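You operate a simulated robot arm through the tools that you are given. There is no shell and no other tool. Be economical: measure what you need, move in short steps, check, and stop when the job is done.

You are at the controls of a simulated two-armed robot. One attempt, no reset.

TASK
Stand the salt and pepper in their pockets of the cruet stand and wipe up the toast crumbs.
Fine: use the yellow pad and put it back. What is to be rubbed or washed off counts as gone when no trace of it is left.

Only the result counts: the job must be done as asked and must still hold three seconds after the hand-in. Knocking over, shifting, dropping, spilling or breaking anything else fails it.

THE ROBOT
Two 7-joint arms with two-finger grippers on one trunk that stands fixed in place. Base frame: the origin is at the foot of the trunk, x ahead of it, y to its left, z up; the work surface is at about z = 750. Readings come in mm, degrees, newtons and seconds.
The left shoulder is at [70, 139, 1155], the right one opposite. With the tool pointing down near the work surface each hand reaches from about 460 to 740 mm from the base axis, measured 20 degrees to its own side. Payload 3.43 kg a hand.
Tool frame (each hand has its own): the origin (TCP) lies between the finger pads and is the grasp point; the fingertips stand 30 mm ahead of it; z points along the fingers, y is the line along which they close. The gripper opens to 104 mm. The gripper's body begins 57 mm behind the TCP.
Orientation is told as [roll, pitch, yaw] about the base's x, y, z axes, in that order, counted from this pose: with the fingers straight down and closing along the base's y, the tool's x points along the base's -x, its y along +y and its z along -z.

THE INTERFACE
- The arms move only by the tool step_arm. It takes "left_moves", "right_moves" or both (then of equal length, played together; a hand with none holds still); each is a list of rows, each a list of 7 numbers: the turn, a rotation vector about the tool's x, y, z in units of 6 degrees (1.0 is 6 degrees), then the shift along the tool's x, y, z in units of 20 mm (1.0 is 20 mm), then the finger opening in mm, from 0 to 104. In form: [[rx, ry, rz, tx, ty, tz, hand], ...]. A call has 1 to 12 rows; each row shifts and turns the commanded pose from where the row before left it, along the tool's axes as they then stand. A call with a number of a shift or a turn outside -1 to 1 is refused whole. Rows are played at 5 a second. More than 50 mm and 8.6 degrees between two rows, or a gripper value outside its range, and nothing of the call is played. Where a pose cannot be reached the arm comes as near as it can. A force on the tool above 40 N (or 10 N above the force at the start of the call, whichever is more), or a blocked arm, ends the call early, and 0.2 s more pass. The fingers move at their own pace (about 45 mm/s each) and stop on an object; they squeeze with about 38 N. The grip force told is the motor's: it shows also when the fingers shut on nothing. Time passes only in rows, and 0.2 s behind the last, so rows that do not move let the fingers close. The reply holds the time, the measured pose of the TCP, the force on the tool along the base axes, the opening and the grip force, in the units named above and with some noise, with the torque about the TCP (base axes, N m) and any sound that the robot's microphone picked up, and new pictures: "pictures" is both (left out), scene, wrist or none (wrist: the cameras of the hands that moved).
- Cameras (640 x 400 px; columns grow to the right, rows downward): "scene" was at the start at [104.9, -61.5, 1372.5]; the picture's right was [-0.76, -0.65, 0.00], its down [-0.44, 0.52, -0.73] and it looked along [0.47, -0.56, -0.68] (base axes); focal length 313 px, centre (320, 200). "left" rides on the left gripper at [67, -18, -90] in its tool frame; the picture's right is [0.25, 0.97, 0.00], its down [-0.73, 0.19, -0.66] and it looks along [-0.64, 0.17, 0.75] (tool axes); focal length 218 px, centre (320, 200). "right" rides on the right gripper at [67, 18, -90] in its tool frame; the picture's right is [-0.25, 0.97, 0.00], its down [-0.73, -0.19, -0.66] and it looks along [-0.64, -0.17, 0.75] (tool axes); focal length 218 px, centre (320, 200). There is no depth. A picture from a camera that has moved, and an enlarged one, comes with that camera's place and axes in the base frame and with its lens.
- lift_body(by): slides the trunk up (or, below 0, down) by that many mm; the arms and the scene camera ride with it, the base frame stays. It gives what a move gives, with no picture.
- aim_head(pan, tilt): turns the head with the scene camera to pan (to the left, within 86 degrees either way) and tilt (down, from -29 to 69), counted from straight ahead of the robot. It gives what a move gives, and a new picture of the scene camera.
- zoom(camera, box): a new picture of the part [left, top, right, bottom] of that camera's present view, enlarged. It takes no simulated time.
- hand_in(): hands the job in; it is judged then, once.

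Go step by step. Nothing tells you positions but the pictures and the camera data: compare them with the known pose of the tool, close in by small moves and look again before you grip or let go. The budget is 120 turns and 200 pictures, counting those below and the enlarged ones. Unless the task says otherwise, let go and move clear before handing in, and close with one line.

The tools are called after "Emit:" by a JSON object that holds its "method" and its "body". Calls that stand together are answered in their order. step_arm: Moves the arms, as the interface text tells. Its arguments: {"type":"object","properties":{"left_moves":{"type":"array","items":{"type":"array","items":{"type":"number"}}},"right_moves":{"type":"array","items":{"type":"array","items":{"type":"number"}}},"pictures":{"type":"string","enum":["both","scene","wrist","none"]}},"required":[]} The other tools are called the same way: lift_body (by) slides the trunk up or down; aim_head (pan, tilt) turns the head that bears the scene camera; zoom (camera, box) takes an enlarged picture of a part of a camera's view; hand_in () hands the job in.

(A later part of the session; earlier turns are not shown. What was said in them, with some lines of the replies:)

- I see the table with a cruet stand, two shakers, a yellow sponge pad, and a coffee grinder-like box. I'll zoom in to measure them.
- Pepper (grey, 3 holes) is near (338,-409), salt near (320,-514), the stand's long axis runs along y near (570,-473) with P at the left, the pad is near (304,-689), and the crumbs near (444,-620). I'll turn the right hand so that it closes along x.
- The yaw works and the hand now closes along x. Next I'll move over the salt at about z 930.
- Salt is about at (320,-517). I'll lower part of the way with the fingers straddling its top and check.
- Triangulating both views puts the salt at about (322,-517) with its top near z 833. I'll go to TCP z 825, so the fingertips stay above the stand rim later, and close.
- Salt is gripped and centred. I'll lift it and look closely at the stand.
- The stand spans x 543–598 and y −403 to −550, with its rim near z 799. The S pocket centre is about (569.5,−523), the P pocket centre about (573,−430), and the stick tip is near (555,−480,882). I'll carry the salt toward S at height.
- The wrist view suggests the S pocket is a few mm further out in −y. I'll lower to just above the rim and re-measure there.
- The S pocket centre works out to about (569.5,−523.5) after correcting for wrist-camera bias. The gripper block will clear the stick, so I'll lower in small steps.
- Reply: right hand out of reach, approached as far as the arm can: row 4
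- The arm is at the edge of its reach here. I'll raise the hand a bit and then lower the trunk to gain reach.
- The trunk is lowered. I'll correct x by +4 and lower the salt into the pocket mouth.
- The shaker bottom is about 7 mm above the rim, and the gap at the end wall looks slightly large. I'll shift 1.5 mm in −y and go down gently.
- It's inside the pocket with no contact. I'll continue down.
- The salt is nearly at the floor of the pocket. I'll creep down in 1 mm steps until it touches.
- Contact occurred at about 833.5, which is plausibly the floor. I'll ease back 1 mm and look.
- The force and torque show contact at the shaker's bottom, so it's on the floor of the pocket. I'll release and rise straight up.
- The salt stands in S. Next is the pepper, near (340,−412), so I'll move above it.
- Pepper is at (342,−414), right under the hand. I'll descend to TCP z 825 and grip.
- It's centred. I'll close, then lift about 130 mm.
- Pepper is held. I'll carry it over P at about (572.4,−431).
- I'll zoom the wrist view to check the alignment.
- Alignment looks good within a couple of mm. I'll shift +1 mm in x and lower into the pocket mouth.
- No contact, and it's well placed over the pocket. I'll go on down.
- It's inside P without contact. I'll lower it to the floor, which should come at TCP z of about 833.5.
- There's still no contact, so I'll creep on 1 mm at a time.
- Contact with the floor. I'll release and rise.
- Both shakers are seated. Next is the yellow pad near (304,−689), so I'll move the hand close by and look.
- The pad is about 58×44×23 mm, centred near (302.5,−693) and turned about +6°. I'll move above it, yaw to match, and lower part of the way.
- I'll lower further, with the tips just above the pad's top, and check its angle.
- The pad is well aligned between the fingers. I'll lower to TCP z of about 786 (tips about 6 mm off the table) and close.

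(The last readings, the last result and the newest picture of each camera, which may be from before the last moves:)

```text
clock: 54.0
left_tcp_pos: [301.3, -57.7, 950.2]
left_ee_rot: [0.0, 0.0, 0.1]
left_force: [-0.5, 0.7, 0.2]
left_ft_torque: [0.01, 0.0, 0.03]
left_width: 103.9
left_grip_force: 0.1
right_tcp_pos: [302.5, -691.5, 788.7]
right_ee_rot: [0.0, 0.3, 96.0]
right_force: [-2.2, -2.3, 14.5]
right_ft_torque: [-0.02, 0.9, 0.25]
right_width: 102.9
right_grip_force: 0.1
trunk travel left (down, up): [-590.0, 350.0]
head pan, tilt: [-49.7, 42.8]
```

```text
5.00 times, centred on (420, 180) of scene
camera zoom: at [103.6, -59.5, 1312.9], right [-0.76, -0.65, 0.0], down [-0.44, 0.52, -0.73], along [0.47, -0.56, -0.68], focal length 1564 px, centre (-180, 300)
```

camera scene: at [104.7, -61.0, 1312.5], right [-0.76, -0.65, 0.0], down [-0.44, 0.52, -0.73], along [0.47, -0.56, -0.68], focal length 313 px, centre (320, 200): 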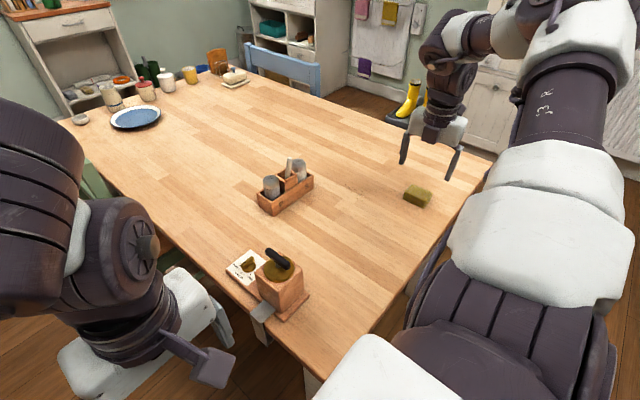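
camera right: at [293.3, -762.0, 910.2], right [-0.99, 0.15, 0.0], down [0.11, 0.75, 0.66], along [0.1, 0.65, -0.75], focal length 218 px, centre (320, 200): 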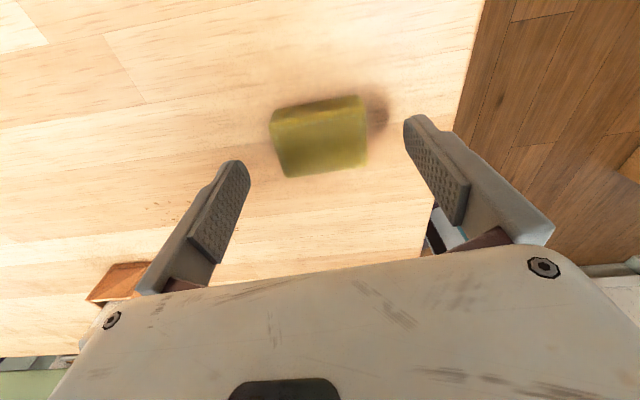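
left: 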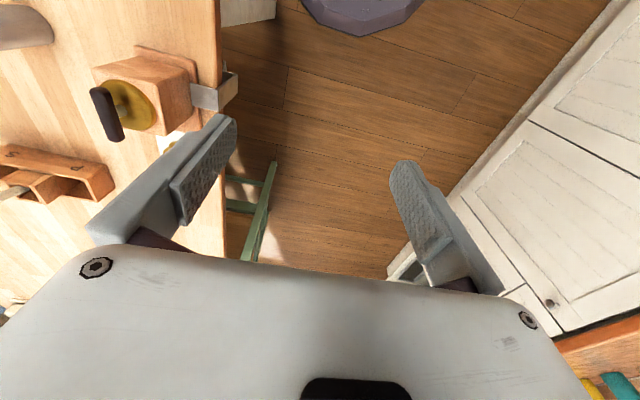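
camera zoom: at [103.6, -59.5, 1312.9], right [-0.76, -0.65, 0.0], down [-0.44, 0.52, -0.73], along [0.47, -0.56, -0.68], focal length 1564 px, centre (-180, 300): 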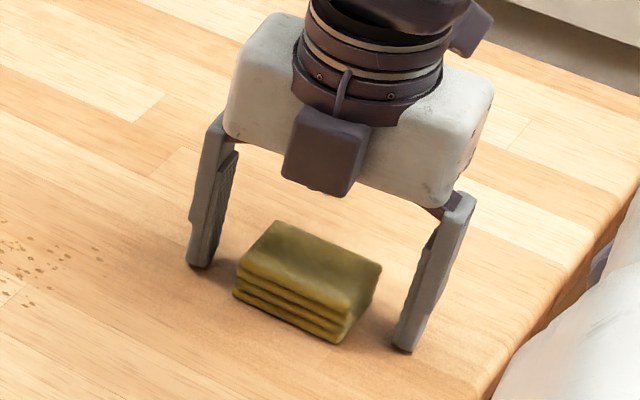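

A fingertip touched the table, so the surface is about z 758. I'll raise 4 mm, then close on the pad.

Emit:
{"method": "step_arm", "body": {"right_moves": [[0, 0, 0, 0, 0, -0.3, 104], [0, 0, 0, 0, 0, 0, 104]], "pictures": "none"}}

Emit:
{"method": "step_arm", "body": {"right_moves": [[0, 0, 0, 0, 0, 0, 80], [0, 0, 0, 0, 0, 0, 66], [0, 0, 0, 0, 0, 0, 56], [0, 0, 0, 0, 0, 0, 48], [0, 0, 0, 0, 0, 0, 44], [0, 0, 0, 0, 0, 0, 44]], "pictures": "wrist"}}

Emit:
{"method": "zoom", "body": {"camera": "scene", "box": [370, 140, 470, 220]}}

```text
clock: 54.6
left_tcp_pos: [301.5, -56.0, 948.6]
left_ee_rot: [0.0, 0.0, 0.1]
left_force: [0.0, -0.3, 0.3]
left_ft_torque: [0.0, 0.0, 0.01]
left_width: 103.9
left_grip_force: 0.0
right_tcp_pos: [302.7, -692.1, 792.2]
right_ee_rot: [0.1, -0.1, 95.9]
right_force: [0.1, -0.4, -1.2]
right_ft_torque: [-0.03, -0.01, 0.01]
right_width: 104.1
right_grip_force: 0.1
trunk travel left (down, up): [-590.0, 350.0]
head pan, tilt: [-49.7, 42.8]
```

```text
clock: 56.0
left_tcp_pos: [302.5, -59.6, 949.2]
left_ee_rot: [-0.1, 0.1, 0.1]
left_force: [-1.0, 0.0, 0.1]
left_ft_torque: [0.01, 0.0, 0.0]
left_width: 103.9
left_grip_force: 0.1
right_tcp_pos: [303.4, -692.3, 792.0]
right_ee_rot: [0.0, -0.1, 96.0]
right_force: [-0.3, 0.5, 0.1]
right_ft_torque: [-0.05, 0.01, -0.02]
right_width: 62.0
right_grip_force: 38.0
trunk travel left (down, up): [-590.0, 350.0]
head pan, tilt: [-49.7, 42.8]
camera right: at [293.6, -762.0, 882.1], right [-0.99, 0.15, 0.0], down [0.11, 0.75, 0.66], along [0.1, 0.65, -0.75], focal length 218 px, centre (320, 200)
```

right: 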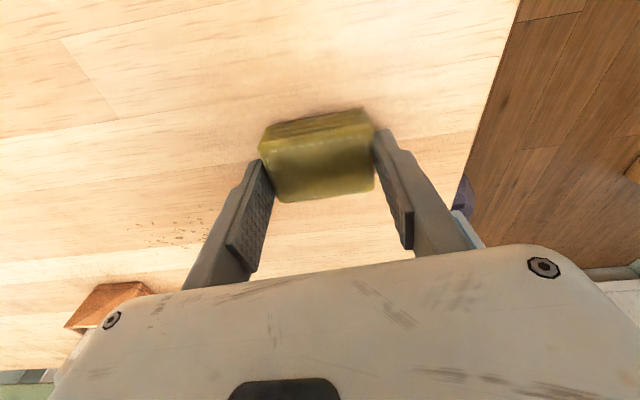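

```text
5.00 times, centred on (420, 180) of scene
camera zoom: at [104.9, -61.5, 1312.4], right [-0.76, -0.65, 0.0], down [-0.44, 0.52, -0.73], along [0.47, -0.56, -0.68], focal length 1564 px, centre (-180, 300)
```

zoom: 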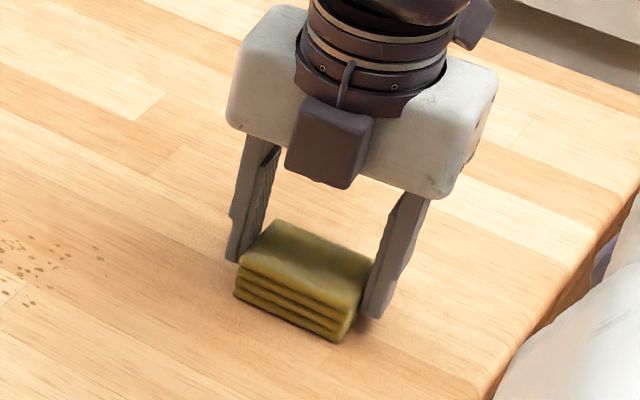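

The pad is held firmly with the TCP at (303,−692,792). I'll lift it, carry it to the far edge of the crumb patch near (420,−685), and set it down.

Emit:
{"method": "step_arm", "body": {"right_moves": [[0, 0, 0, 0, 0, -0.5, 44], [0, 0, 0, 0, 0, -1, 44], [0, 0, 0, 0.07, -0.98, 0, 44], [0, 0, 0, 0, -0.98, 0, 44], [0, 0, 0, 0, -0.98, 0, 44], [0, 0, 0, 0, -0.98, 0, 44], [0, 0, 0, 0, -0.98, 0, 44], [0, 0, 0, 0, -0.98, 0, 44], [0, 0, 0, 0, 0, 0, 44]], "pictures": "both"}}

Emit:
{"method": "zoom", "body": {"camera": "scene", "box": [320, 130, 440, 220]}}

```text
clock: 58.0
left_tcp_pos: [301.8, -57.3, 949.9]
left_ee_rot: [-0.1, 0.0, 0.1]
left_force: [0.0, 0.0, 0.5]
left_ft_torque: [0.01, 0.0, 0.02]
left_width: 103.9
left_grip_force: 0.0
right_tcp_pos: [419.8, -680.4, 823.5]
right_ee_rot: [0.0, 0.0, 96.1]
right_force: [0.2, 0.2, -0.6]
right_ft_torque: [0.01, -0.01, -0.01]
right_width: 61.7
right_grip_force: 38.1
trunk travel left (down, up): [-590.0, 350.0]
head pan, tilt: [-49.7, 42.8]
camera scene: at [104.3, -61.7, 1312.5], right [-0.76, -0.65, 0.0], down [-0.44, 0.52, -0.73], along [0.47, -0.56, -0.68], focal length 313 px, centre (320, 200)
camera right: at [411.0, -750.2, 912.8], right [-0.99, 0.15, 0.0], down [0.11, 0.74, 0.66], along [0.1, 0.65, -0.75], focal length 218 px, centre (320, 200)
```

scene: 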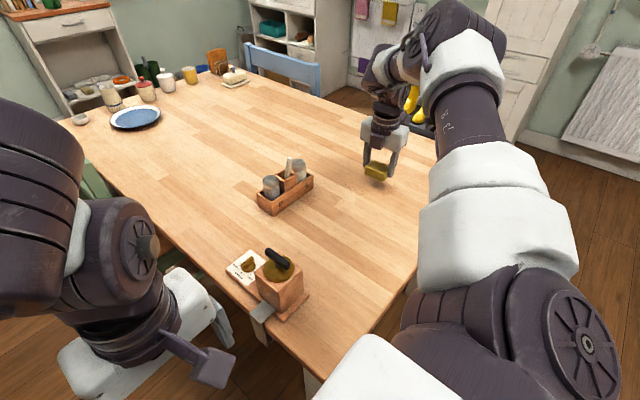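
right: 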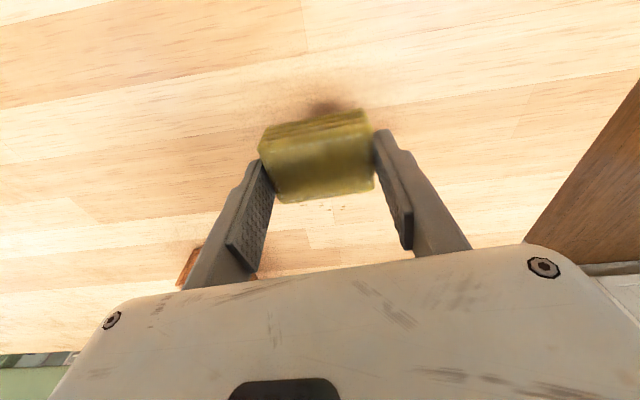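

```text
4.44 times, centred on (380, 175) of scene
camera zoom: at [104.3, -61.7, 1312.5], right [-0.76, -0.65, 0.0], down [-0.44, 0.52, -0.73], along [0.47, -0.56, -0.68], focal length 1390 px, centre (53, 311)
```

zoom: 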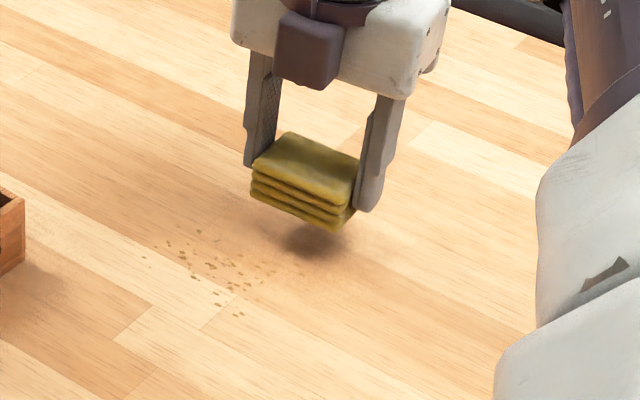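

I'll lower the pad to the table until there is light contact.

Emit:
{"method": "step_arm", "body": {"right_moves": [[0, 0, 0, 0, 0, 0.8, 44], [0, 0, 0, 0, 0, 0.7, 44], [0, 0, 0, 0, 0, 0.05, 44], [0, 0, 0, 0, 0, 0, 44]], "pictures": "none"}}

Emit:
{"method": "step_arm", "body": {"right_moves": [[0, 0, 0, 0, 0, 0.05, 44], [0, 0, 0, 0, 0, 0, 44]], "pictures": "none"}}

```text
clock: 59.0
left_tcp_pos: [303.1, -57.7, 949.9]
left_ee_rot: [0.0, 0.2, 0.1]
left_force: [0.4, 0.2, 0.1]
left_ft_torque: [-0.03, 0.0, 0.02]
left_width: 103.7
left_grip_force: 0.0
right_tcp_pos: [420.1, -682.3, 793.0]
right_ee_rot: [0.0, 0.0, 96.0]
right_force: [-0.6, -0.2, -0.8]
right_ft_torque: [-0.02, -0.01, -0.01]
right_width: 61.3
right_grip_force: 37.5
trunk travel left (down, up): [-590.0, 350.0]
head pan, tilt: [-49.7, 42.8]
```

```text
clock: 59.6
left_tcp_pos: [303.3, -58.2, 949.1]
left_ee_rot: [-0.1, 0.1, 0.1]
left_force: [0.3, -0.3, 0.1]
left_ft_torque: [0.0, 0.0, 0.05]
left_width: 104.1
left_grip_force: 0.0
right_tcp_pos: [419.7, -680.2, 790.5]
right_ee_rot: [0.0, 0.0, 96.0]
right_force: [-0.2, -0.6, 1.1]
right_ft_torque: [0.02, -0.03, -0.01]
right_width: 61.3
right_grip_force: 37.9
trunk travel left (down, up): [-590.0, 350.0]
head pan, tilt: [-49.7, 42.8]
```

Emit:
{"method": "step_arm", "body": {"right_moves": [[0, 0, 0, 0, 0, 0.06, 44], [0, 0, 0, 0, 0, 0, 44]], "pictures": "none"}}

```text
clock: 60.2
left_tcp_pos: [302.5, -57.8, 949.6]
left_ee_rot: [0.0, 0.0, 0.1]
left_force: [-0.1, -0.2, -0.1]
left_ft_torque: [-0.02, 0.01, 0.0]
left_width: 103.9
left_grip_force: 0.0
right_tcp_pos: [419.6, -680.6, 791.8]
right_ee_rot: [-0.1, 0.2, 96.0]
right_force: [0.3, -1.3, 7.7]
right_ft_torque: [0.0, 0.06, -0.08]
right_width: 61.1
right_grip_force: 38.2
trunk travel left (down, up): [-590.0, 350.0]
head pan, tilt: [-49.7, 42.8]
```

About 8 N of contact now. I'll do the first stroke, along +y at x of about 420.

Emit:
{"method": "step_arm", "body": {"right_moves": [[0, 0, 0, -0.52, -0.055, 0, 44], [0, 0, 0, -0.52, -0.055, 0, 44], [0, 0, 0, -0.52, -0.055, 0, 44], [0, 0, 0, -0.52, -0.055, 0, 44], [0, 0, 0, -0.52, -0.055, 0, 44], [0, 0, 0, -0.52, -0.055, 0, 44], [0, 0, 0, -0.52, -0.055, 0, 44], [0, 0, 0, -0.52, -0.055, 0, 44], [0, 0, 0, -0.52, -0.055, 0, 44], [0, 0, 0, -0.52, -0.055, 0, 44], [0, 0, 0, 0, 0, 0, 44]], "pictures": "wrist"}}

Emit:
{"method": "zoom", "body": {"camera": "scene", "box": [320, 130, 440, 220]}}

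```text
clock: 62.6
left_tcp_pos: [300.7, -57.4, 949.9]
left_ee_rot: [0.0, 0.0, 0.1]
left_force: [-0.3, -0.4, -0.1]
left_ft_torque: [-0.04, -0.01, 0.0]
left_width: 104.1
left_grip_force: 0.0
right_tcp_pos: [419.5, -574.9, 792.4]
right_ee_rot: [-0.1, 0.1, 96.1]
right_force: [-0.1, -8.4, 22.3]
right_ft_torque: [-0.3, 0.07, -0.07]
right_width: 60.9
right_grip_force: 38.6
trunk travel left (down, up): [-590.0, 350.0]
head pan, tilt: [-49.7, 42.8]
camera right: at [410.2, -644.7, 881.2], right [-0.99, 0.15, 0.0], down [0.11, 0.75, 0.66], along [0.1, 0.65, -0.75], focal length 218 px, centre (320, 200)
```

right: 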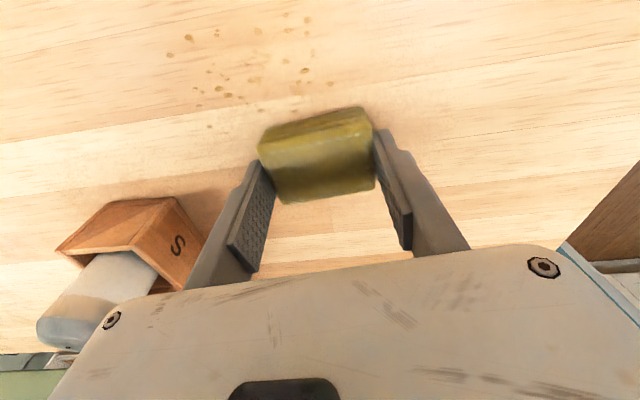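

```text
4.44 times, centred on (380, 175) of scene
camera zoom: at [102.7, -59.7, 1312.8], right [-0.76, -0.65, 0.0], down [-0.44, 0.52, -0.74], along [0.48, -0.56, -0.68], focal length 1390 px, centre (53, 311)
```

zoom: 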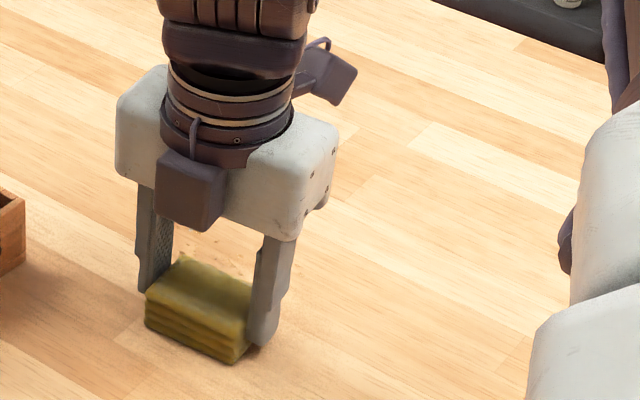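

The crumbs look fainter but aren't gone, so it takes several passes. I'll stroke back and look again.

Emit:
{"method": "step_arm", "body": {"right_moves": [[0, 0, 0, 0.52, 0.055, -0.03, 44], [0, 0, 0, 0.52, 0.055, 0, 44], [0, 0, 0, 0.52, 0.055, 0, 44], [0, 0, 0, 0.52, 0.055, 0, 44], [0, 0, 0, 0.52, 0.055, 0, 44], [0, 0, 0, 0.52, 0.055, 0, 44], [0, 0, 0, 0.52, 0.055, 0, 44], [0, 0, 0, 0.52, 0.055, 0, 44], [0, 0, 0, 0.52, 0.055, 0, 44], [0, 0, 0, 0.52, 0.055, 0, 44], [0, 0, 0, 0, 0, 0, 44]], "pictures": "none"}}

Emit:
{"method": "zoom", "body": {"camera": "scene", "box": [320, 130, 440, 220]}}

```text
clock: 65.0
left_tcp_pos: [301.2, -58.5, 950.4]
left_ee_rot: [0.1, 0.0, 0.2]
left_force: [0.1, -0.8, -0.1]
left_ft_torque: [0.04, -0.01, 0.0]
left_width: 104.1
left_grip_force: 0.1
right_tcp_pos: [421.3, -680.1, 790.5]
right_ee_rot: [0.0, 0.0, 96.0]
right_force: [0.4, 2.0, 2.2]
right_ft_torque: [0.08, -0.04, -0.04]
right_width: 60.5
right_grip_force: 38.3
trunk travel left (down, up): [-590.0, 350.0]
head pan, tilt: [-49.7, 42.8]
```

```text
4.44 times, centred on (380, 175) of scene
camera zoom: at [104.7, -60.9, 1312.5], right [-0.76, -0.65, 0.0], down [-0.44, 0.52, -0.73], along [0.47, -0.56, -0.68], focal length 1390 px, centre (53, 311)
```

zoom: 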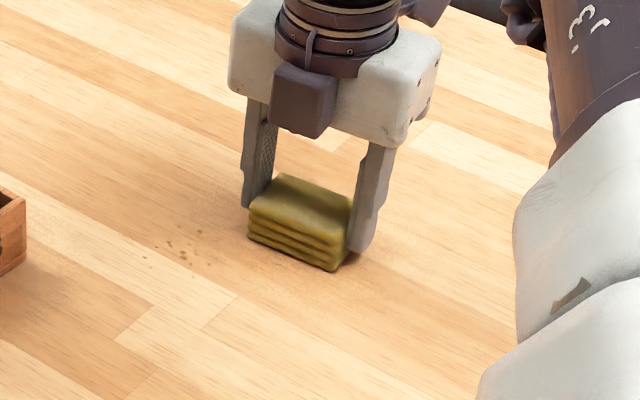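

Most of the crumbs are gone and the remainder is near (465,−612). I'll shift +47 in x and stroke there, forth and back.

Emit:
{"method": "step_arm", "body": {"right_moves": [[0, 0, 0, 0.08, -0.78, -0.02, 44], [0, 0, 0, 0.08, -0.78, 0, 44], [0, 0, 0, 0.08, -0.78, 0.04, 44], [0, 0, 0, -0.5, -0.053, 0, 44], [0, 0, 0, -0.5, -0.053, 0, 44], [0, 0, 0, -0.5, -0.053, 0, 44], [0, 0, 0, -0.5, -0.053, 0, 44], [0, 0, 0, -0.5, -0.053, 0, 44], [0, 0, 0, -0.5, -0.053, 0, 44], [0, 0, 0, -0.5, -0.053, 0, 44], [0, 0, 0, -0.5, -0.053, 0, 44], [0, 0, 0, -0.5, -0.053, 0, 44]], "pictures": "none"}}

Emit:
{"method": "step_arm", "body": {"right_moves": [[0, 0, 0, 0.5, 0.053, 0, 44], [0, 0, 0, 0.5, 0.053, 0, 44], [0, 0, 0, 0.5, 0.053, 0, 44], [0, 0, 0, 0.5, 0.053, 0, 44], [0, 0, 0, 0.5, 0.053, 0, 44], [0, 0, 0, 0.5, 0.053, 0, 44], [0, 0, 0, 0.5, 0.053, 0, 44], [0, 0, 0, 0.5, 0.053, 0, 44], [0, 0, 0, 0.5, 0.053, 0, 44], [0, 0, 0, 0, 0, 0, 44]], "pictures": "none"}}

Emit:
{"method": "zoom", "body": {"camera": "scene", "box": [320, 130, 440, 220]}}

```text
clock: 67.6
left_tcp_pos: [303.5, -57.8, 949.0]
left_ee_rot: [0.0, 0.1, 0.0]
left_force: [0.2, -0.3, -1.5]
left_ft_torque: [-0.01, 0.0, 0.06]
left_width: 104.0
left_grip_force: 0.1
right_tcp_pos: [450.6, -584.4, 797.1]
right_ee_rot: [0.0, 0.2, 96.0]
right_force: [0.6, 0.3, -0.8]
right_ft_torque: [0.0, -0.03, -0.01]
right_width: 60.4
right_grip_force: 38.3
right hand out of reach, approached as far as the arm can: row 2, 3
trunk travel left (down, up): [-590.0, 350.0]
head pan, tilt: [-49.7, 42.8]
```

```text
clock: 69.8
left_tcp_pos: [301.3, -57.3, 949.4]
left_ee_rot: [0.0, 0.1, 0.1]
left_force: [-0.6, 0.0, -0.4]
left_ft_torque: [0.01, -0.01, 0.03]
left_width: 103.6
left_grip_force: 0.1
right_tcp_pos: [450.5, -674.9, 796.5]
right_ee_rot: [-0.1, 0.0, 96.0]
right_force: [-0.8, 0.3, -0.2]
right_ft_torque: [0.02, 0.01, 0.0]
right_width: 60.3
right_grip_force: 38.6
trunk travel left (down, up): [-590.0, 350.0]
head pan, tilt: [-49.7, 42.8]
```

```text
4.44 times, centred on (380, 175) of scene
camera zoom: at [105.0, -61.3, 1312.5], right [-0.76, -0.65, 0.0], down [-0.44, 0.52, -0.73], along [0.47, -0.56, -0.68], focal length 1390 px, centre (53, 311)
```

zoom: 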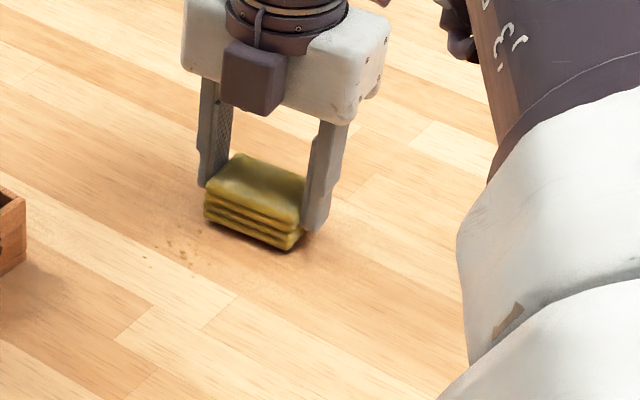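

The far corner was out of reach, so the pad was hovering there. I'll raise the hand 60 mm and lower the trunk 60 mm.

Emit:
{"method": "step_arm", "body": {"right_moves": [[0, 0, 0, 0, 0, -1, 44], [0, 0, 0, 0, 0, -1, 44], [0, 0, 0, 0, 0, -1, 44], [0, 0, 0, 0, 0, -0.5, 44], [0, 0, 0, 0, 0, 0, 44]], "pictures": "none"}}

Emit:
{"method": "lift_body", "body": {"by": -60}}

Emit:
{"method": "step_arm", "body": {"right_moves": [[0, 0, 0, 0, 0, 0, 44]], "pictures": "both"}}

```text
clock: 71.0
left_tcp_pos: [303.1, -57.8, 949.5]
left_ee_rot: [-0.1, 0.1, 0.1]
left_force: [0.1, 0.9, -0.3]
left_ft_torque: [-0.01, -0.01, 0.0]
left_width: 103.7
left_grip_force: 0.0
right_tcp_pos: [449.5, -673.5, 865.3]
right_ee_rot: [0.0, 0.0, 96.0]
right_force: [0.3, 0.2, -0.1]
right_ft_torque: [0.01, 0.0, 0.0]
right_width: 60.4
right_grip_force: 38.5
trunk travel left (down, up): [-590.0, 350.0]
head pan, tilt: [-49.7, 42.8]
```

```text
clock: 72.0
left_tcp_pos: [301.9, -58.7, 889.5]
left_ee_rot: [-0.1, 0.0, 0.0]
left_force: [0.0, 0.1, 0.2]
left_ft_torque: [0.01, -0.02, 0.04]
left_width: 103.9
left_grip_force: 0.1
right_tcp_pos: [448.8, -673.4, 806.5]
right_ee_rot: [0.0, 0.1, 96.0]
right_force: [0.4, 0.3, -0.8]
right_ft_torque: [0.02, -0.01, 0.02]
right_width: 60.8
right_grip_force: 38.1
trunk travel left (down, up): [-530.0, 410.0]
head pan, tilt: [-49.7, 42.8]
```

```text
clock: 72.4
left_tcp_pos: [302.0, -58.2, 889.2]
left_ee_rot: [0.0, 0.1, 0.1]
left_force: [0.6, -0.6, -0.3]
left_ft_torque: [-0.01, -0.02, 0.0]
left_width: 104.2
left_grip_force: 0.2
right_tcp_pos: [448.8, -673.2, 805.9]
right_ee_rot: [0.1, 0.0, 96.0]
right_force: [0.5, 0.3, -0.2]
right_ft_torque: [-0.01, -0.01, 0.03]
right_width: 60.6
right_grip_force: 38.1
trunk travel left (down, up): [-530.0, 410.0]
head pan, tilt: [-49.7, 42.8]
camera scene: at [105.1, -61.5, 1252.4], right [-0.76, -0.65, 0.0], down [-0.44, 0.52, -0.73], along [0.47, -0.56, -0.68], focal length 313 px, centre (320, 200)
camera right: at [439.6, -743.4, 895.6], right [-0.99, 0.15, 0.0], down [0.11, 0.75, 0.66], along [0.1, 0.65, -0.75], focal length 218 px, centre (320, 200)
```

scene: 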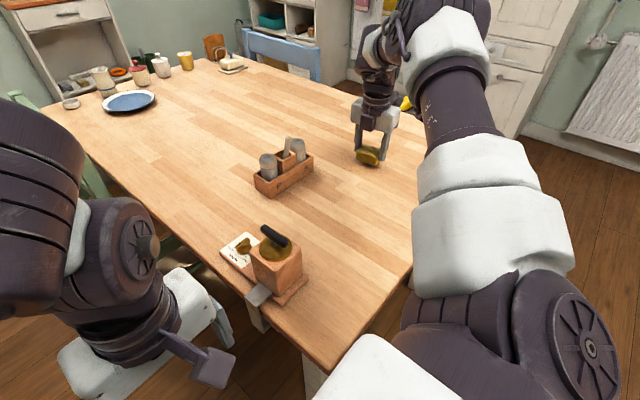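
right: 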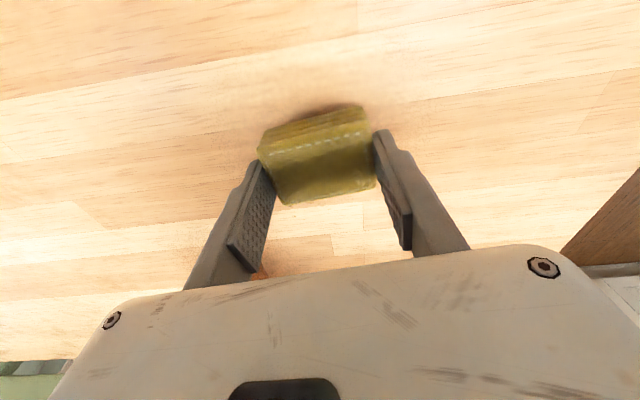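

I'll position at about (470,−662) and lower onto the table.

Emit:
{"method": "step_arm", "body": {"right_moves": [[0, 0, 0, -0.22, -0.55, 0, 44], [0, 0, 0, -0.22, -0.55, 0, 44], [0, 0, 0, 0, 0, 0.4, 44], [0, 0, 0, 0, 0, 0.3, 44], [0, 0, 0, 0, 0, 0.05, 44], [0, 0, 0, 0, 0, 0, 44]], "pictures": "none"}}

Emit:
{"method": "step_arm", "body": {"right_moves": [[0, 0, 0, 0, 0, 0.05, 44], [0, 0, 0, 0, 0, 0, 44]], "pictures": "none"}}

```text
clock: 73.8
left_tcp_pos: [301.5, -57.6, 890.0]
left_ee_rot: [-0.1, 0.0, 0.1]
left_force: [-0.2, -0.2, 0.2]
left_ft_torque: [0.0, -0.01, 0.02]
left_width: 103.7
left_grip_force: 0.1
right_tcp_pos: [469.7, -663.8, 791.5]
right_ee_rot: [-0.1, 0.1, 96.0]
right_force: [1.7, -3.1, 7.2]
right_ft_torque: [-0.01, 0.01, 0.02]
right_width: 60.7
right_grip_force: 38.2
trunk travel left (down, up): [-530.0, 410.0]
head pan, tilt: [-49.7, 42.8]
```

```text
clock: 74.4
left_tcp_pos: [302.8, -58.1, 889.3]
left_ee_rot: [0.0, 0.0, 0.1]
left_force: [0.4, -0.5, 0.9]
left_ft_torque: [-0.01, -0.01, 0.0]
left_width: 104.2
left_grip_force: 0.1
right_tcp_pos: [469.2, -661.0, 791.6]
right_ee_rot: [-0.1, 0.2, 96.0]
right_force: [2.7, -3.8, 13.2]
right_ft_torque: [-0.06, 0.02, 0.02]
right_width: 60.6
right_grip_force: 38.0
trunk travel left (down, up): [-530.0, 410.0]
head pan, tilt: [-49.7, 42.8]
```

13 N contact. I'll stroke forth and back at x of about 470.

Emit:
{"method": "step_arm", "body": {"right_moves": [[0, 0, 0, -0.5, -0.053, 0, 44], [0, 0, 0, -0.5, -0.053, 0, 44], [0, 0, 0, -0.5, -0.053, 0, 44], [0, 0, 0, -0.5, -0.053, 0, 44], [0, 0, 0, -0.5, -0.053, 0, 44], [0, 0, 0, -0.5, -0.053, 0, 44], [0, 0, 0, -0.5, -0.053, 0, 44], [0, 0, 0, -0.5, -0.053, 0, 44], [0, 0, 0, 0, 0, 0, 44]], "pictures": "none"}}

Emit:
{"method": "step_arm", "body": {"right_moves": [[0, 0, 0, 0.5, 0.053, 0, 44], [0, 0, 0, 0.5, 0.053, 0, 44], [0, 0, 0, 0.5, 0.053, 0, 44], [0, 0, 0, 0.5, 0.053, 0, 44], [0, 0, 0, 0.5, 0.053, 0, 44], [0, 0, 0, 0.5, 0.053, 0, 44], [0, 0, 0, 0.5, 0.053, 0, 44], [0, 0, 0, 0.5, 0.053, 0, 44], [0, 0, 0, 0, 0, 0, 44]], "pictures": "wrist"}}

Emit:
{"method": "zoom", "body": {"camera": "scene", "box": [300, 100, 420, 190]}}

```text
clock: 76.4
left_tcp_pos: [301.6, -57.9, 889.0]
left_ee_rot: [0.1, 0.0, 0.1]
left_force: [0.4, 0.5, 0.8]
left_ft_torque: [0.01, 0.04, 0.0]
left_width: 104.2
left_grip_force: 0.1
right_tcp_pos: [470.5, -581.1, 791.6]
right_ee_rot: [-0.1, 0.0, 96.0]
right_force: [-1.5, -2.8, 12.3]
right_ft_torque: [-0.14, 0.04, 0.03]
right_width: 60.6
right_grip_force: 38.4
trunk travel left (down, up): [-530.0, 410.0]
head pan, tilt: [-49.7, 42.8]
```

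```text
clock: 78.4
left_tcp_pos: [302.0, -56.2, 890.5]
left_ee_rot: [-0.1, 0.0, 0.2]
left_force: [-0.4, 0.2, 0.1]
left_ft_torque: [0.0, 0.01, 0.01]
left_width: 104.2
left_grip_force: 0.1
right_tcp_pos: [469.1, -660.5, 791.4]
right_ee_rot: [0.0, 0.1, 96.1]
right_force: [0.6, 4.2, 10.1]
right_ft_torque: [0.21, 0.0, 0.03]
right_width: 60.5
right_grip_force: 38.1
trunk travel left (down, up): [-530.0, 410.0]
head pan, tilt: [-49.7, 42.8]
camera right: at [459.3, -730.9, 881.1], right [-0.99, 0.15, 0.0], down [0.11, 0.75, 0.66], along [0.1, 0.65, -0.76], focal length 218 px, centre (320, 200)
```

right: 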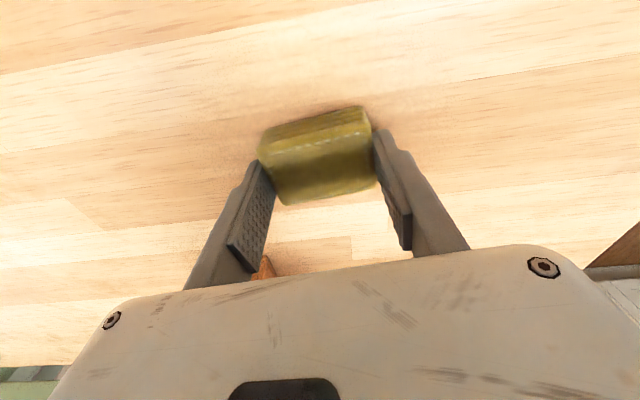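

```text
4.44 times, centred on (360, 145) of scene
camera zoom: at [104.0, -59.3, 1252.7], right [-0.76, -0.65, 0.0], down [-0.44, 0.52, -0.73], along [0.47, -0.56, -0.68], focal length 1390 px, centre (142, 444)
```

zoom: 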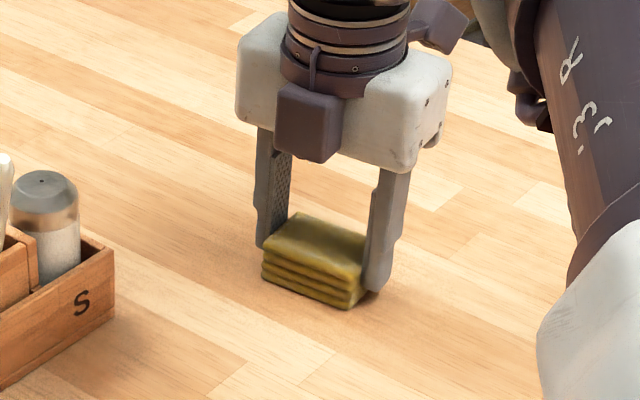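

The area looks clean. I'll run a few overlapping passes for faint residue, then lift and inspect.

Emit:
{"method": "step_arm", "body": {"right_moves": [[0, 0, 0, -0.49, 0.083, 0, 44], [0, 0, 0, -0.49, 0.083, 0, 44], [0, 0, 0, -0.49, 0.083, 0, 44], [0, 0, 0, -0.49, 0.083, 0, 44], [0, 0, 0, -0.49, 0.083, 0, 44], [0, 0, 0, -0.49, 0.083, 0, 44], [0, 0, 0, -0.49, 0.083, 0, 44], [0, 0, 0, -0.49, 0.083, 0, 44], [0, 0, 0, -0.49, 0.083, 0, 44], [0, 0, 0, 0, 0, 0, 44]], "pictures": "none"}}

Emit:
{"method": "step_arm", "body": {"right_moves": [[0, 0, 0, 0.472, 0.189, 0, 44], [0, 0, 0, 0.472, 0.189, 0, 44], [0, 0, 0, 0.472, 0.189, 0, 44], [0, 0, 0, 0.472, 0.189, 0, 44], [0, 0, 0, 0.472, 0.189, 0, 44], [0, 0, 0, 0.472, 0.189, 0, 44], [0, 0, 0, 0.472, 0.189, 0, 44], [0, 0, 0, 0.472, 0.189, 0, 44], [0, 0, 0, 0.472, 0.189, 0, 44], [0, 0, 0, 0, 0, 0, 44]], "pictures": "none"}}

Emit:
{"method": "step_arm", "body": {"right_moves": [[0, 0, 0, -0.497, 0.048, 0, 44], [0, 0, 0, -0.497, 0.048, 0, 44], [0, 0, 0, -0.497, 0.048, 0, 44], [0, 0, 0, -0.497, 0.048, 0, 44], [0, 0, 0, -0.497, 0.048, 0, 44], [0, 0, 0, -0.497, 0.048, 0, 44], [0, 0, 0, -0.497, 0.048, 0, 44], [0, 0, 0, -0.497, 0.048, 0, 44], [0, 0, 0, -0.497, 0.048, 0, 44], [0, 0, 0, 0, 0, 0, 44]], "pictures": "none"}}

```text
clock: 80.6
left_tcp_pos: [301.7, -58.1, 890.2]
left_ee_rot: [0.0, 0.0, 0.1]
left_force: [-0.3, 0.5, 0.1]
left_ft_torque: [-0.01, 0.04, -0.02]
left_width: 103.9
left_grip_force: 0.1
right_tcp_pos: [444.3, -575.7, 790.1]
right_ee_rot: [0.0, 0.0, 96.1]
right_force: [1.7, -3.3, 11.1]
right_ft_torque: [-0.16, -0.03, -0.01]
right_width: 60.4
right_grip_force: 37.7
trunk travel left (down, up): [-530.0, 410.0]
head pan, tilt: [-49.7, 42.8]
```

```text
clock: 82.8
left_tcp_pos: [301.7, -56.9, 889.2]
left_ee_rot: [0.0, 0.0, 0.1]
left_force: [-0.3, -0.1, -0.1]
left_ft_torque: [0.03, 0.01, 0.0]
left_width: 104.4
left_grip_force: 0.0
right_tcp_pos: [420.6, -664.4, 791.2]
right_ee_rot: [0.0, 0.1, 96.0]
right_force: [0.8, 2.2, 5.9]
right_ft_torque: [0.1, -0.02, 0.0]
right_width: 60.7
right_grip_force: 38.4
trunk travel left (down, up): [-530.0, 410.0]
head pan, tilt: [-49.7, 42.8]
```

```text
clock: 85.0
left_tcp_pos: [301.7, -57.3, 890.2]
left_ee_rot: [-0.1, 0.0, 0.0]
left_force: [0.8, 0.3, 0.1]
left_ft_torque: [0.0, 0.0, -0.01]
left_width: 104.1
left_grip_force: 0.1
right_tcp_pos: [402.9, -576.8, 790.9]
right_ee_rot: [-0.1, 0.1, 96.0]
right_force: [2.0, -7.8, 18.3]
right_ft_torque: [-0.23, 0.02, 0.04]
right_width: 60.5
right_grip_force: 37.5
trunk travel left (down, up): [-530.0, 410.0]
head pan, tilt: [-49.7, 42.8]
```

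I'll lift the pad, carry it above its original spot (303,−692), and inspect the wiped area.

Emit:
{"method": "step_arm", "body": {"right_moves": [[0, 0, 0, 0, 0, -1, 44], [0, 0, 0, 0, 0, -1, 44], [0, 0, 0, 0.867, 0.93, 0, 44], [0, 0, 0, 0.867, 0.93, 0, 44], [0, 0, 0, 0.867, 0.93, 0, 44], [0, 0, 0, 0.867, 0.93, 0, 44], [0, 0, 0, 0.867, 0.93, 0, 44], [0, 0, 0, 0.867, 0.93, 0, 44], [0, 0, 0, 0, 0, 0, 44], [0, 0, 0, 0, 0, 0, 44]], "pictures": "both"}}

Emit:
{"method": "zoom", "body": {"camera": "scene", "box": [300, 100, 420, 190]}}

Emit:
{"method": "zoom", "body": {"camera": "scene", "box": [335, 130, 385, 165]}}

```text
clock: 87.2
left_tcp_pos: [301.3, -57.5, 888.9]
left_ee_rot: [-0.1, 0.1, 0.1]
left_force: [0.2, -0.8, 0.0]
left_ft_torque: [0.03, -0.02, 0.02]
left_width: 103.8
left_grip_force: 0.0
right_tcp_pos: [301.7, -691.6, 830.0]
right_ee_rot: [0.0, 0.0, 96.0]
right_force: [-0.3, -0.2, -0.3]
right_ft_torque: [0.03, -0.04, 0.02]
right_width: 60.7
right_grip_force: 38.1
trunk travel left (down, up): [-530.0, 410.0]
head pan, tilt: [-49.7, 42.8]
camera scene: at [104.8, -61.7, 1252.5], right [-0.76, -0.65, 0.0], down [-0.44, 0.52, -0.73], along [0.47, -0.56, -0.68], focal length 313 px, centre (320, 200)
camera right: at [291.0, -760.8, 920.0], right [-0.99, 0.15, 0.0], down [0.11, 0.75, 0.66], along [0.1, 0.65, -0.75], focal length 218 px, centre (320, 200)
```

scene: 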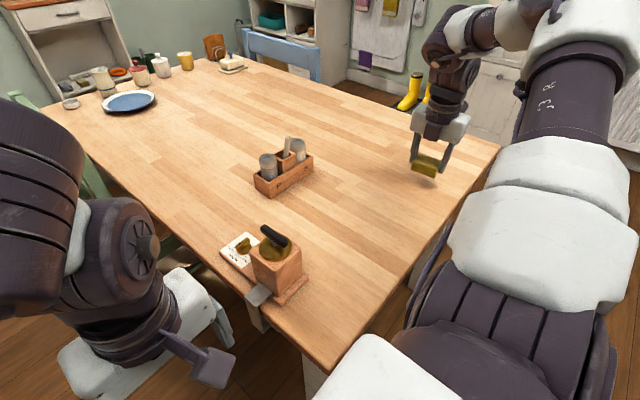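
right: 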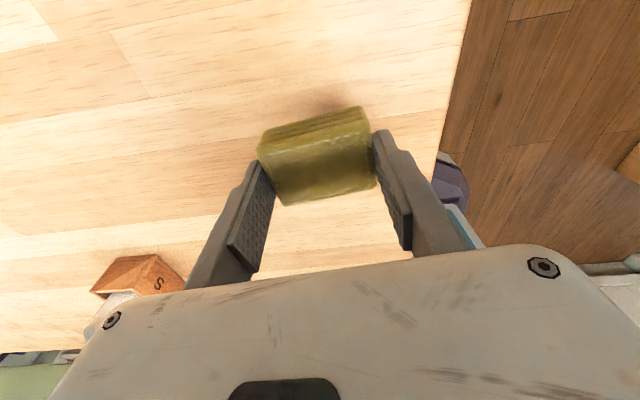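

```text
4.44 times, centred on (360, 145) of scene
camera zoom: at [104.8, -61.7, 1252.5], right [-0.76, -0.65, 0.0], down [-0.44, 0.52, -0.73], along [0.47, -0.56, -0.68], focal length 1390 px, centre (142, 444)
```

zoom: 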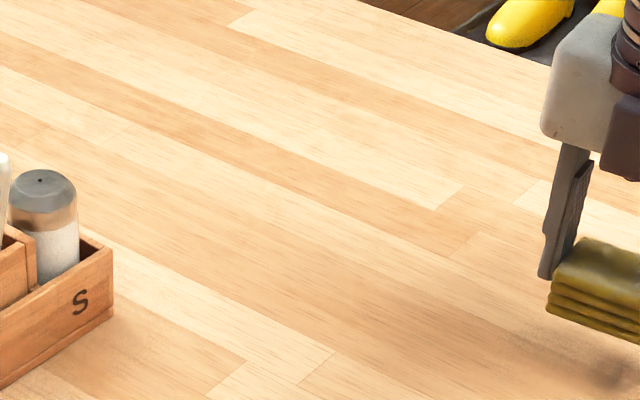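

```text
11.43 times, centred on (360, 148) of scene
camera zoom: at [104.8, -61.7, 1252.5], right [-0.76, -0.65, 0.0], down [-0.44, 0.52, -0.73], along [0.47, -0.56, -0.68], focal length 3574 px, centre (-137, 800)
```

zoom: 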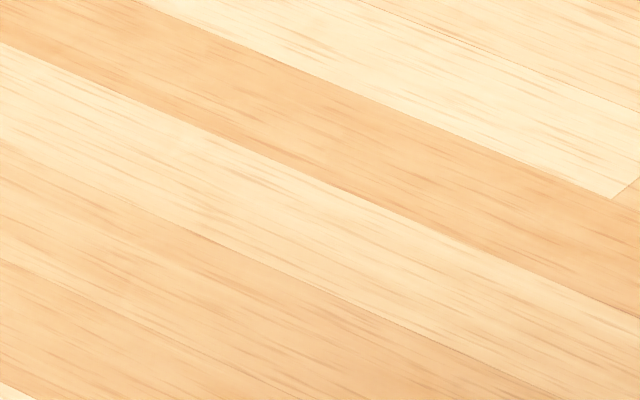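

I'll zoom on the exact crumb patch, which should be around pixel (359,171).

Emit:
{"method": "zoom", "body": {"camera": "scene", "box": [325, 150, 395, 195]}}

Emit:
{"method": "step_arm", "body": {"right_moves": [[0, 0, 0, 0, -0.06, 0.8, 44], [0, 0, 0, 0, 0, 0.8, 44], [0, 0, 0, 0, 0, 0.2, 44], [0, 0, 0, 0, 0, 0, 44]], "pictures": "none"}}

```text
8.89 times, centred on (360, 172) of scene
camera zoom: at [104.8, -61.7, 1252.5], right [-0.76, -0.65, 0.0], down [-0.44, 0.52, -0.73], along [0.47, -0.56, -0.68], focal length 2780 px, centre (-36, 444)
```

zoom: 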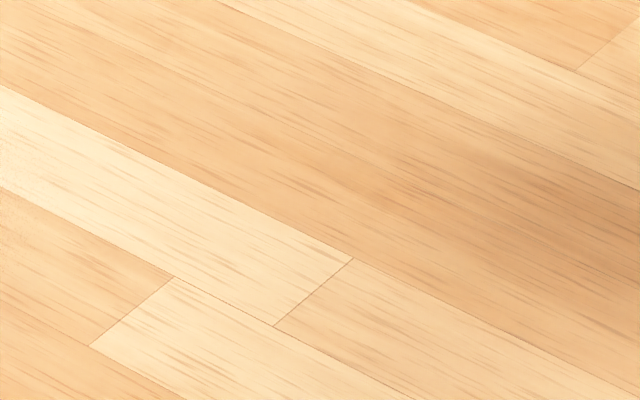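

```text
clock: 88.2
left_tcp_pos: [303.8, -58.4, 889.4]
left_ee_rot: [0.0, 0.0, 0.1]
left_force: [-0.7, -0.3, -0.9]
left_ft_torque: [-0.03, 0.02, -0.02]
left_width: 104.1
left_grip_force: 0.1
right_tcp_pos: [302.5, -691.6, 794.6]
right_ee_rot: [-0.1, -0.1, 96.0]
right_force: [0.1, -0.2, -0.7]
right_ft_torque: [0.0, 0.04, -0.01]
right_width: 60.7
right_grip_force: 37.4
trunk travel left (down, up): [-530.0, 410.0]
head pan, tilt: [-49.7, 42.8]
```

The table is spotless. I'll set the pad down the last few mm.

Emit:
{"method": "step_arm", "body": {"right_moves": [[0, 0, 0, 0, 0, 0.1, 44], [0, 0, 0, 0, 0, 0, 44]], "pictures": "none"}}

Emit:
{"method": "step_arm", "body": {"right_moves": [[0, 0, 0, 0, 0, 0.05, 44], [0, 0, 0, 0, 0, 0, 44]], "pictures": "none"}}

```text
clock: 88.8
left_tcp_pos: [301.8, -58.7, 890.7]
left_ee_rot: [-0.1, 0.1, 0.2]
left_force: [-0.2, 0.3, 0.5]
left_ft_torque: [-0.02, -0.01, 0.02]
left_width: 104.0
left_grip_force: 0.0
right_tcp_pos: [301.1, -691.5, 791.9]
right_ee_rot: [-0.1, 0.1, 96.0]
right_force: [-0.9, -0.4, -0.2]
right_ft_torque: [0.0, 0.02, -0.03]
right_width: 60.5
right_grip_force: 37.9
trunk travel left (down, up): [-530.0, 410.0]
head pan, tilt: [-49.7, 42.8]
```

```text
clock: 89.4
left_tcp_pos: [301.5, -58.6, 889.4]
left_ee_rot: [0.0, 0.1, 0.1]
left_force: [0.3, -0.1, 0.0]
left_ft_torque: [0.03, 0.01, 0.01]
left_width: 103.9
left_grip_force: 0.1
right_tcp_pos: [303.1, -691.1, 792.1]
right_ee_rot: [0.0, 0.1, 96.1]
right_force: [-0.4, -1.2, -0.8]
right_ft_torque: [0.01, 0.02, -0.04]
right_width: 60.4
right_grip_force: 37.7
trunk travel left (down, up): [-530.0, 410.0]
head pan, tilt: [-49.7, 42.8]
```

It's within about 1 mm of the table. I'll release at this height, rise, and verify.

Emit:
{"method": "step_arm", "body": {"right_moves": [[0, 0, 0, 0, 0, 0.04, 44], [0, 0, 0, 0, 0, 0, 66], [0, 0, 0, 0, 0, 0, 80], [0, 0, 0, 0, 0, 0, 96], [0, 0, 0, 0, 0, 0, 100]], "pictures": "none"}}

Emit:
{"method": "step_arm", "body": {"right_moves": [[0, 0, 0, 0, 0, -0.5, 100], [0, 0, 0, 0, 0, -1, 100], [0, 0, 0, 0, 0, -1, 100], [0, 0, 0, 0, 0, -1, 100], [0, 0, 0, 0, 0, -1, 100], [0, 0, 0, 0, 0, -1, 100], [0, 0, 0, 0, 0, -1, 100], [0, 0, 0, 0, 0, 0, 100]], "pictures": "both"}}

Emit:
{"method": "zoom", "body": {"camera": "scene", "box": [240, 110, 480, 230]}}

```text
clock: 90.6
left_tcp_pos: [302.8, -58.8, 889.6]
left_ee_rot: [0.0, 0.1, 0.1]
left_force: [-0.1, 0.1, 0.7]
left_ft_torque: [0.01, 0.0, 0.0]
left_width: 103.9
left_grip_force: 0.2
right_tcp_pos: [303.4, -690.8, 789.3]
right_ee_rot: [0.0, 0.0, 95.9]
right_force: [0.0, 0.3, -0.3]
right_ft_torque: [0.03, -0.01, 0.01]
right_width: 100.2
right_grip_force: 0.1
trunk travel left (down, up): [-530.0, 410.0]
head pan, tilt: [-49.7, 42.8]
```

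```text
clock: 92.4
left_tcp_pos: [301.5, -58.4, 889.1]
left_ee_rot: [0.0, 0.1, 0.1]
left_force: [0.1, 0.4, 0.2]
left_ft_torque: [0.01, 0.04, -0.01]
left_width: 104.2
left_grip_force: 0.2
right_tcp_pos: [303.2, -691.8, 920.7]
right_ee_rot: [0.1, 0.0, 96.0]
right_force: [-0.7, -1.3, 0.3]
right_ft_torque: [0.01, 0.02, 0.0]
right_width: 100.0
right_grip_force: 0.1
trunk travel left (down, up): [-530.0, 410.0]
head pan, tilt: [-49.7, 42.8]
camera scene: at [104.9, -61.9, 1252.4], right [-0.76, -0.65, 0.0], down [-0.44, 0.52, -0.73], along [0.47, -0.56, -0.68], focal length 313 px, centre (320, 200)
camera right: at [293.6, -760.9, 1009.8], right [-0.99, 0.15, 0.0], down [0.11, 0.74, 0.66], along [0.1, 0.65, -0.75], focal length 218 px, centre (320, 200)
```

scene: 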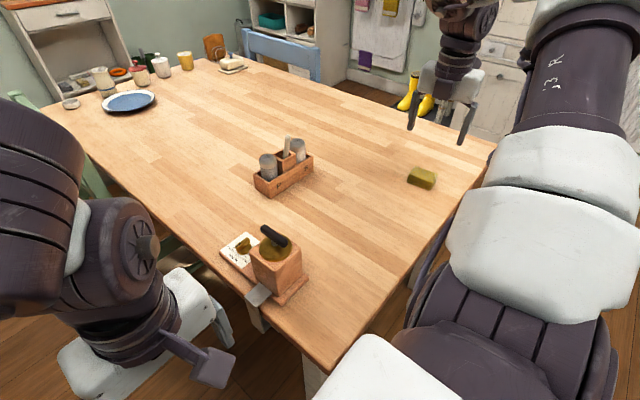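
right: 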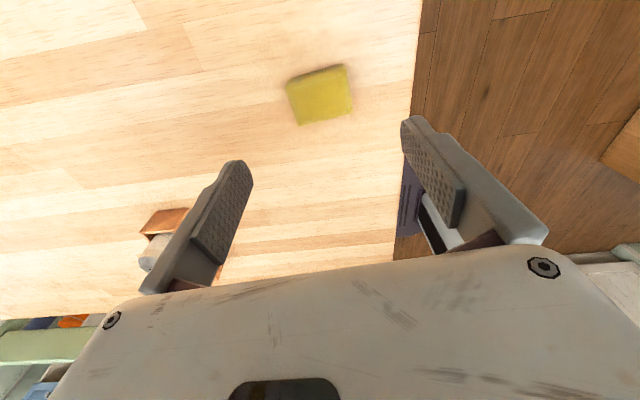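

```text
2.67 times, centred on (360, 170) of scene
camera zoom: at [104.9, -61.9, 1252.4], right [-0.76, -0.65, 0.0], down [-0.44, 0.52, -0.73], along [0.47, -0.56, -0.68], focal length 834 px, centre (213, 280)
```

zoom: 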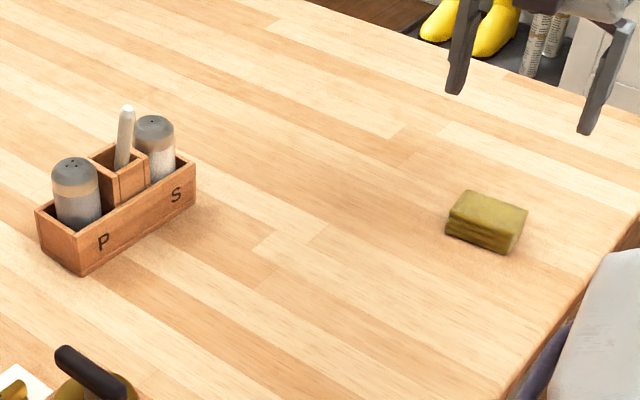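

The shakers are seated, the table is clean, the pad is back in its spot, and the hand is clear, so I'm handing in.

Emit:
{"method": "hand_in", "body": {}}

```text
The job is handed in.
```

The salt is in the S pocket and the pepper in P. The crumbs are wiped up with no trace visible, and the yellow pad is back where it was.
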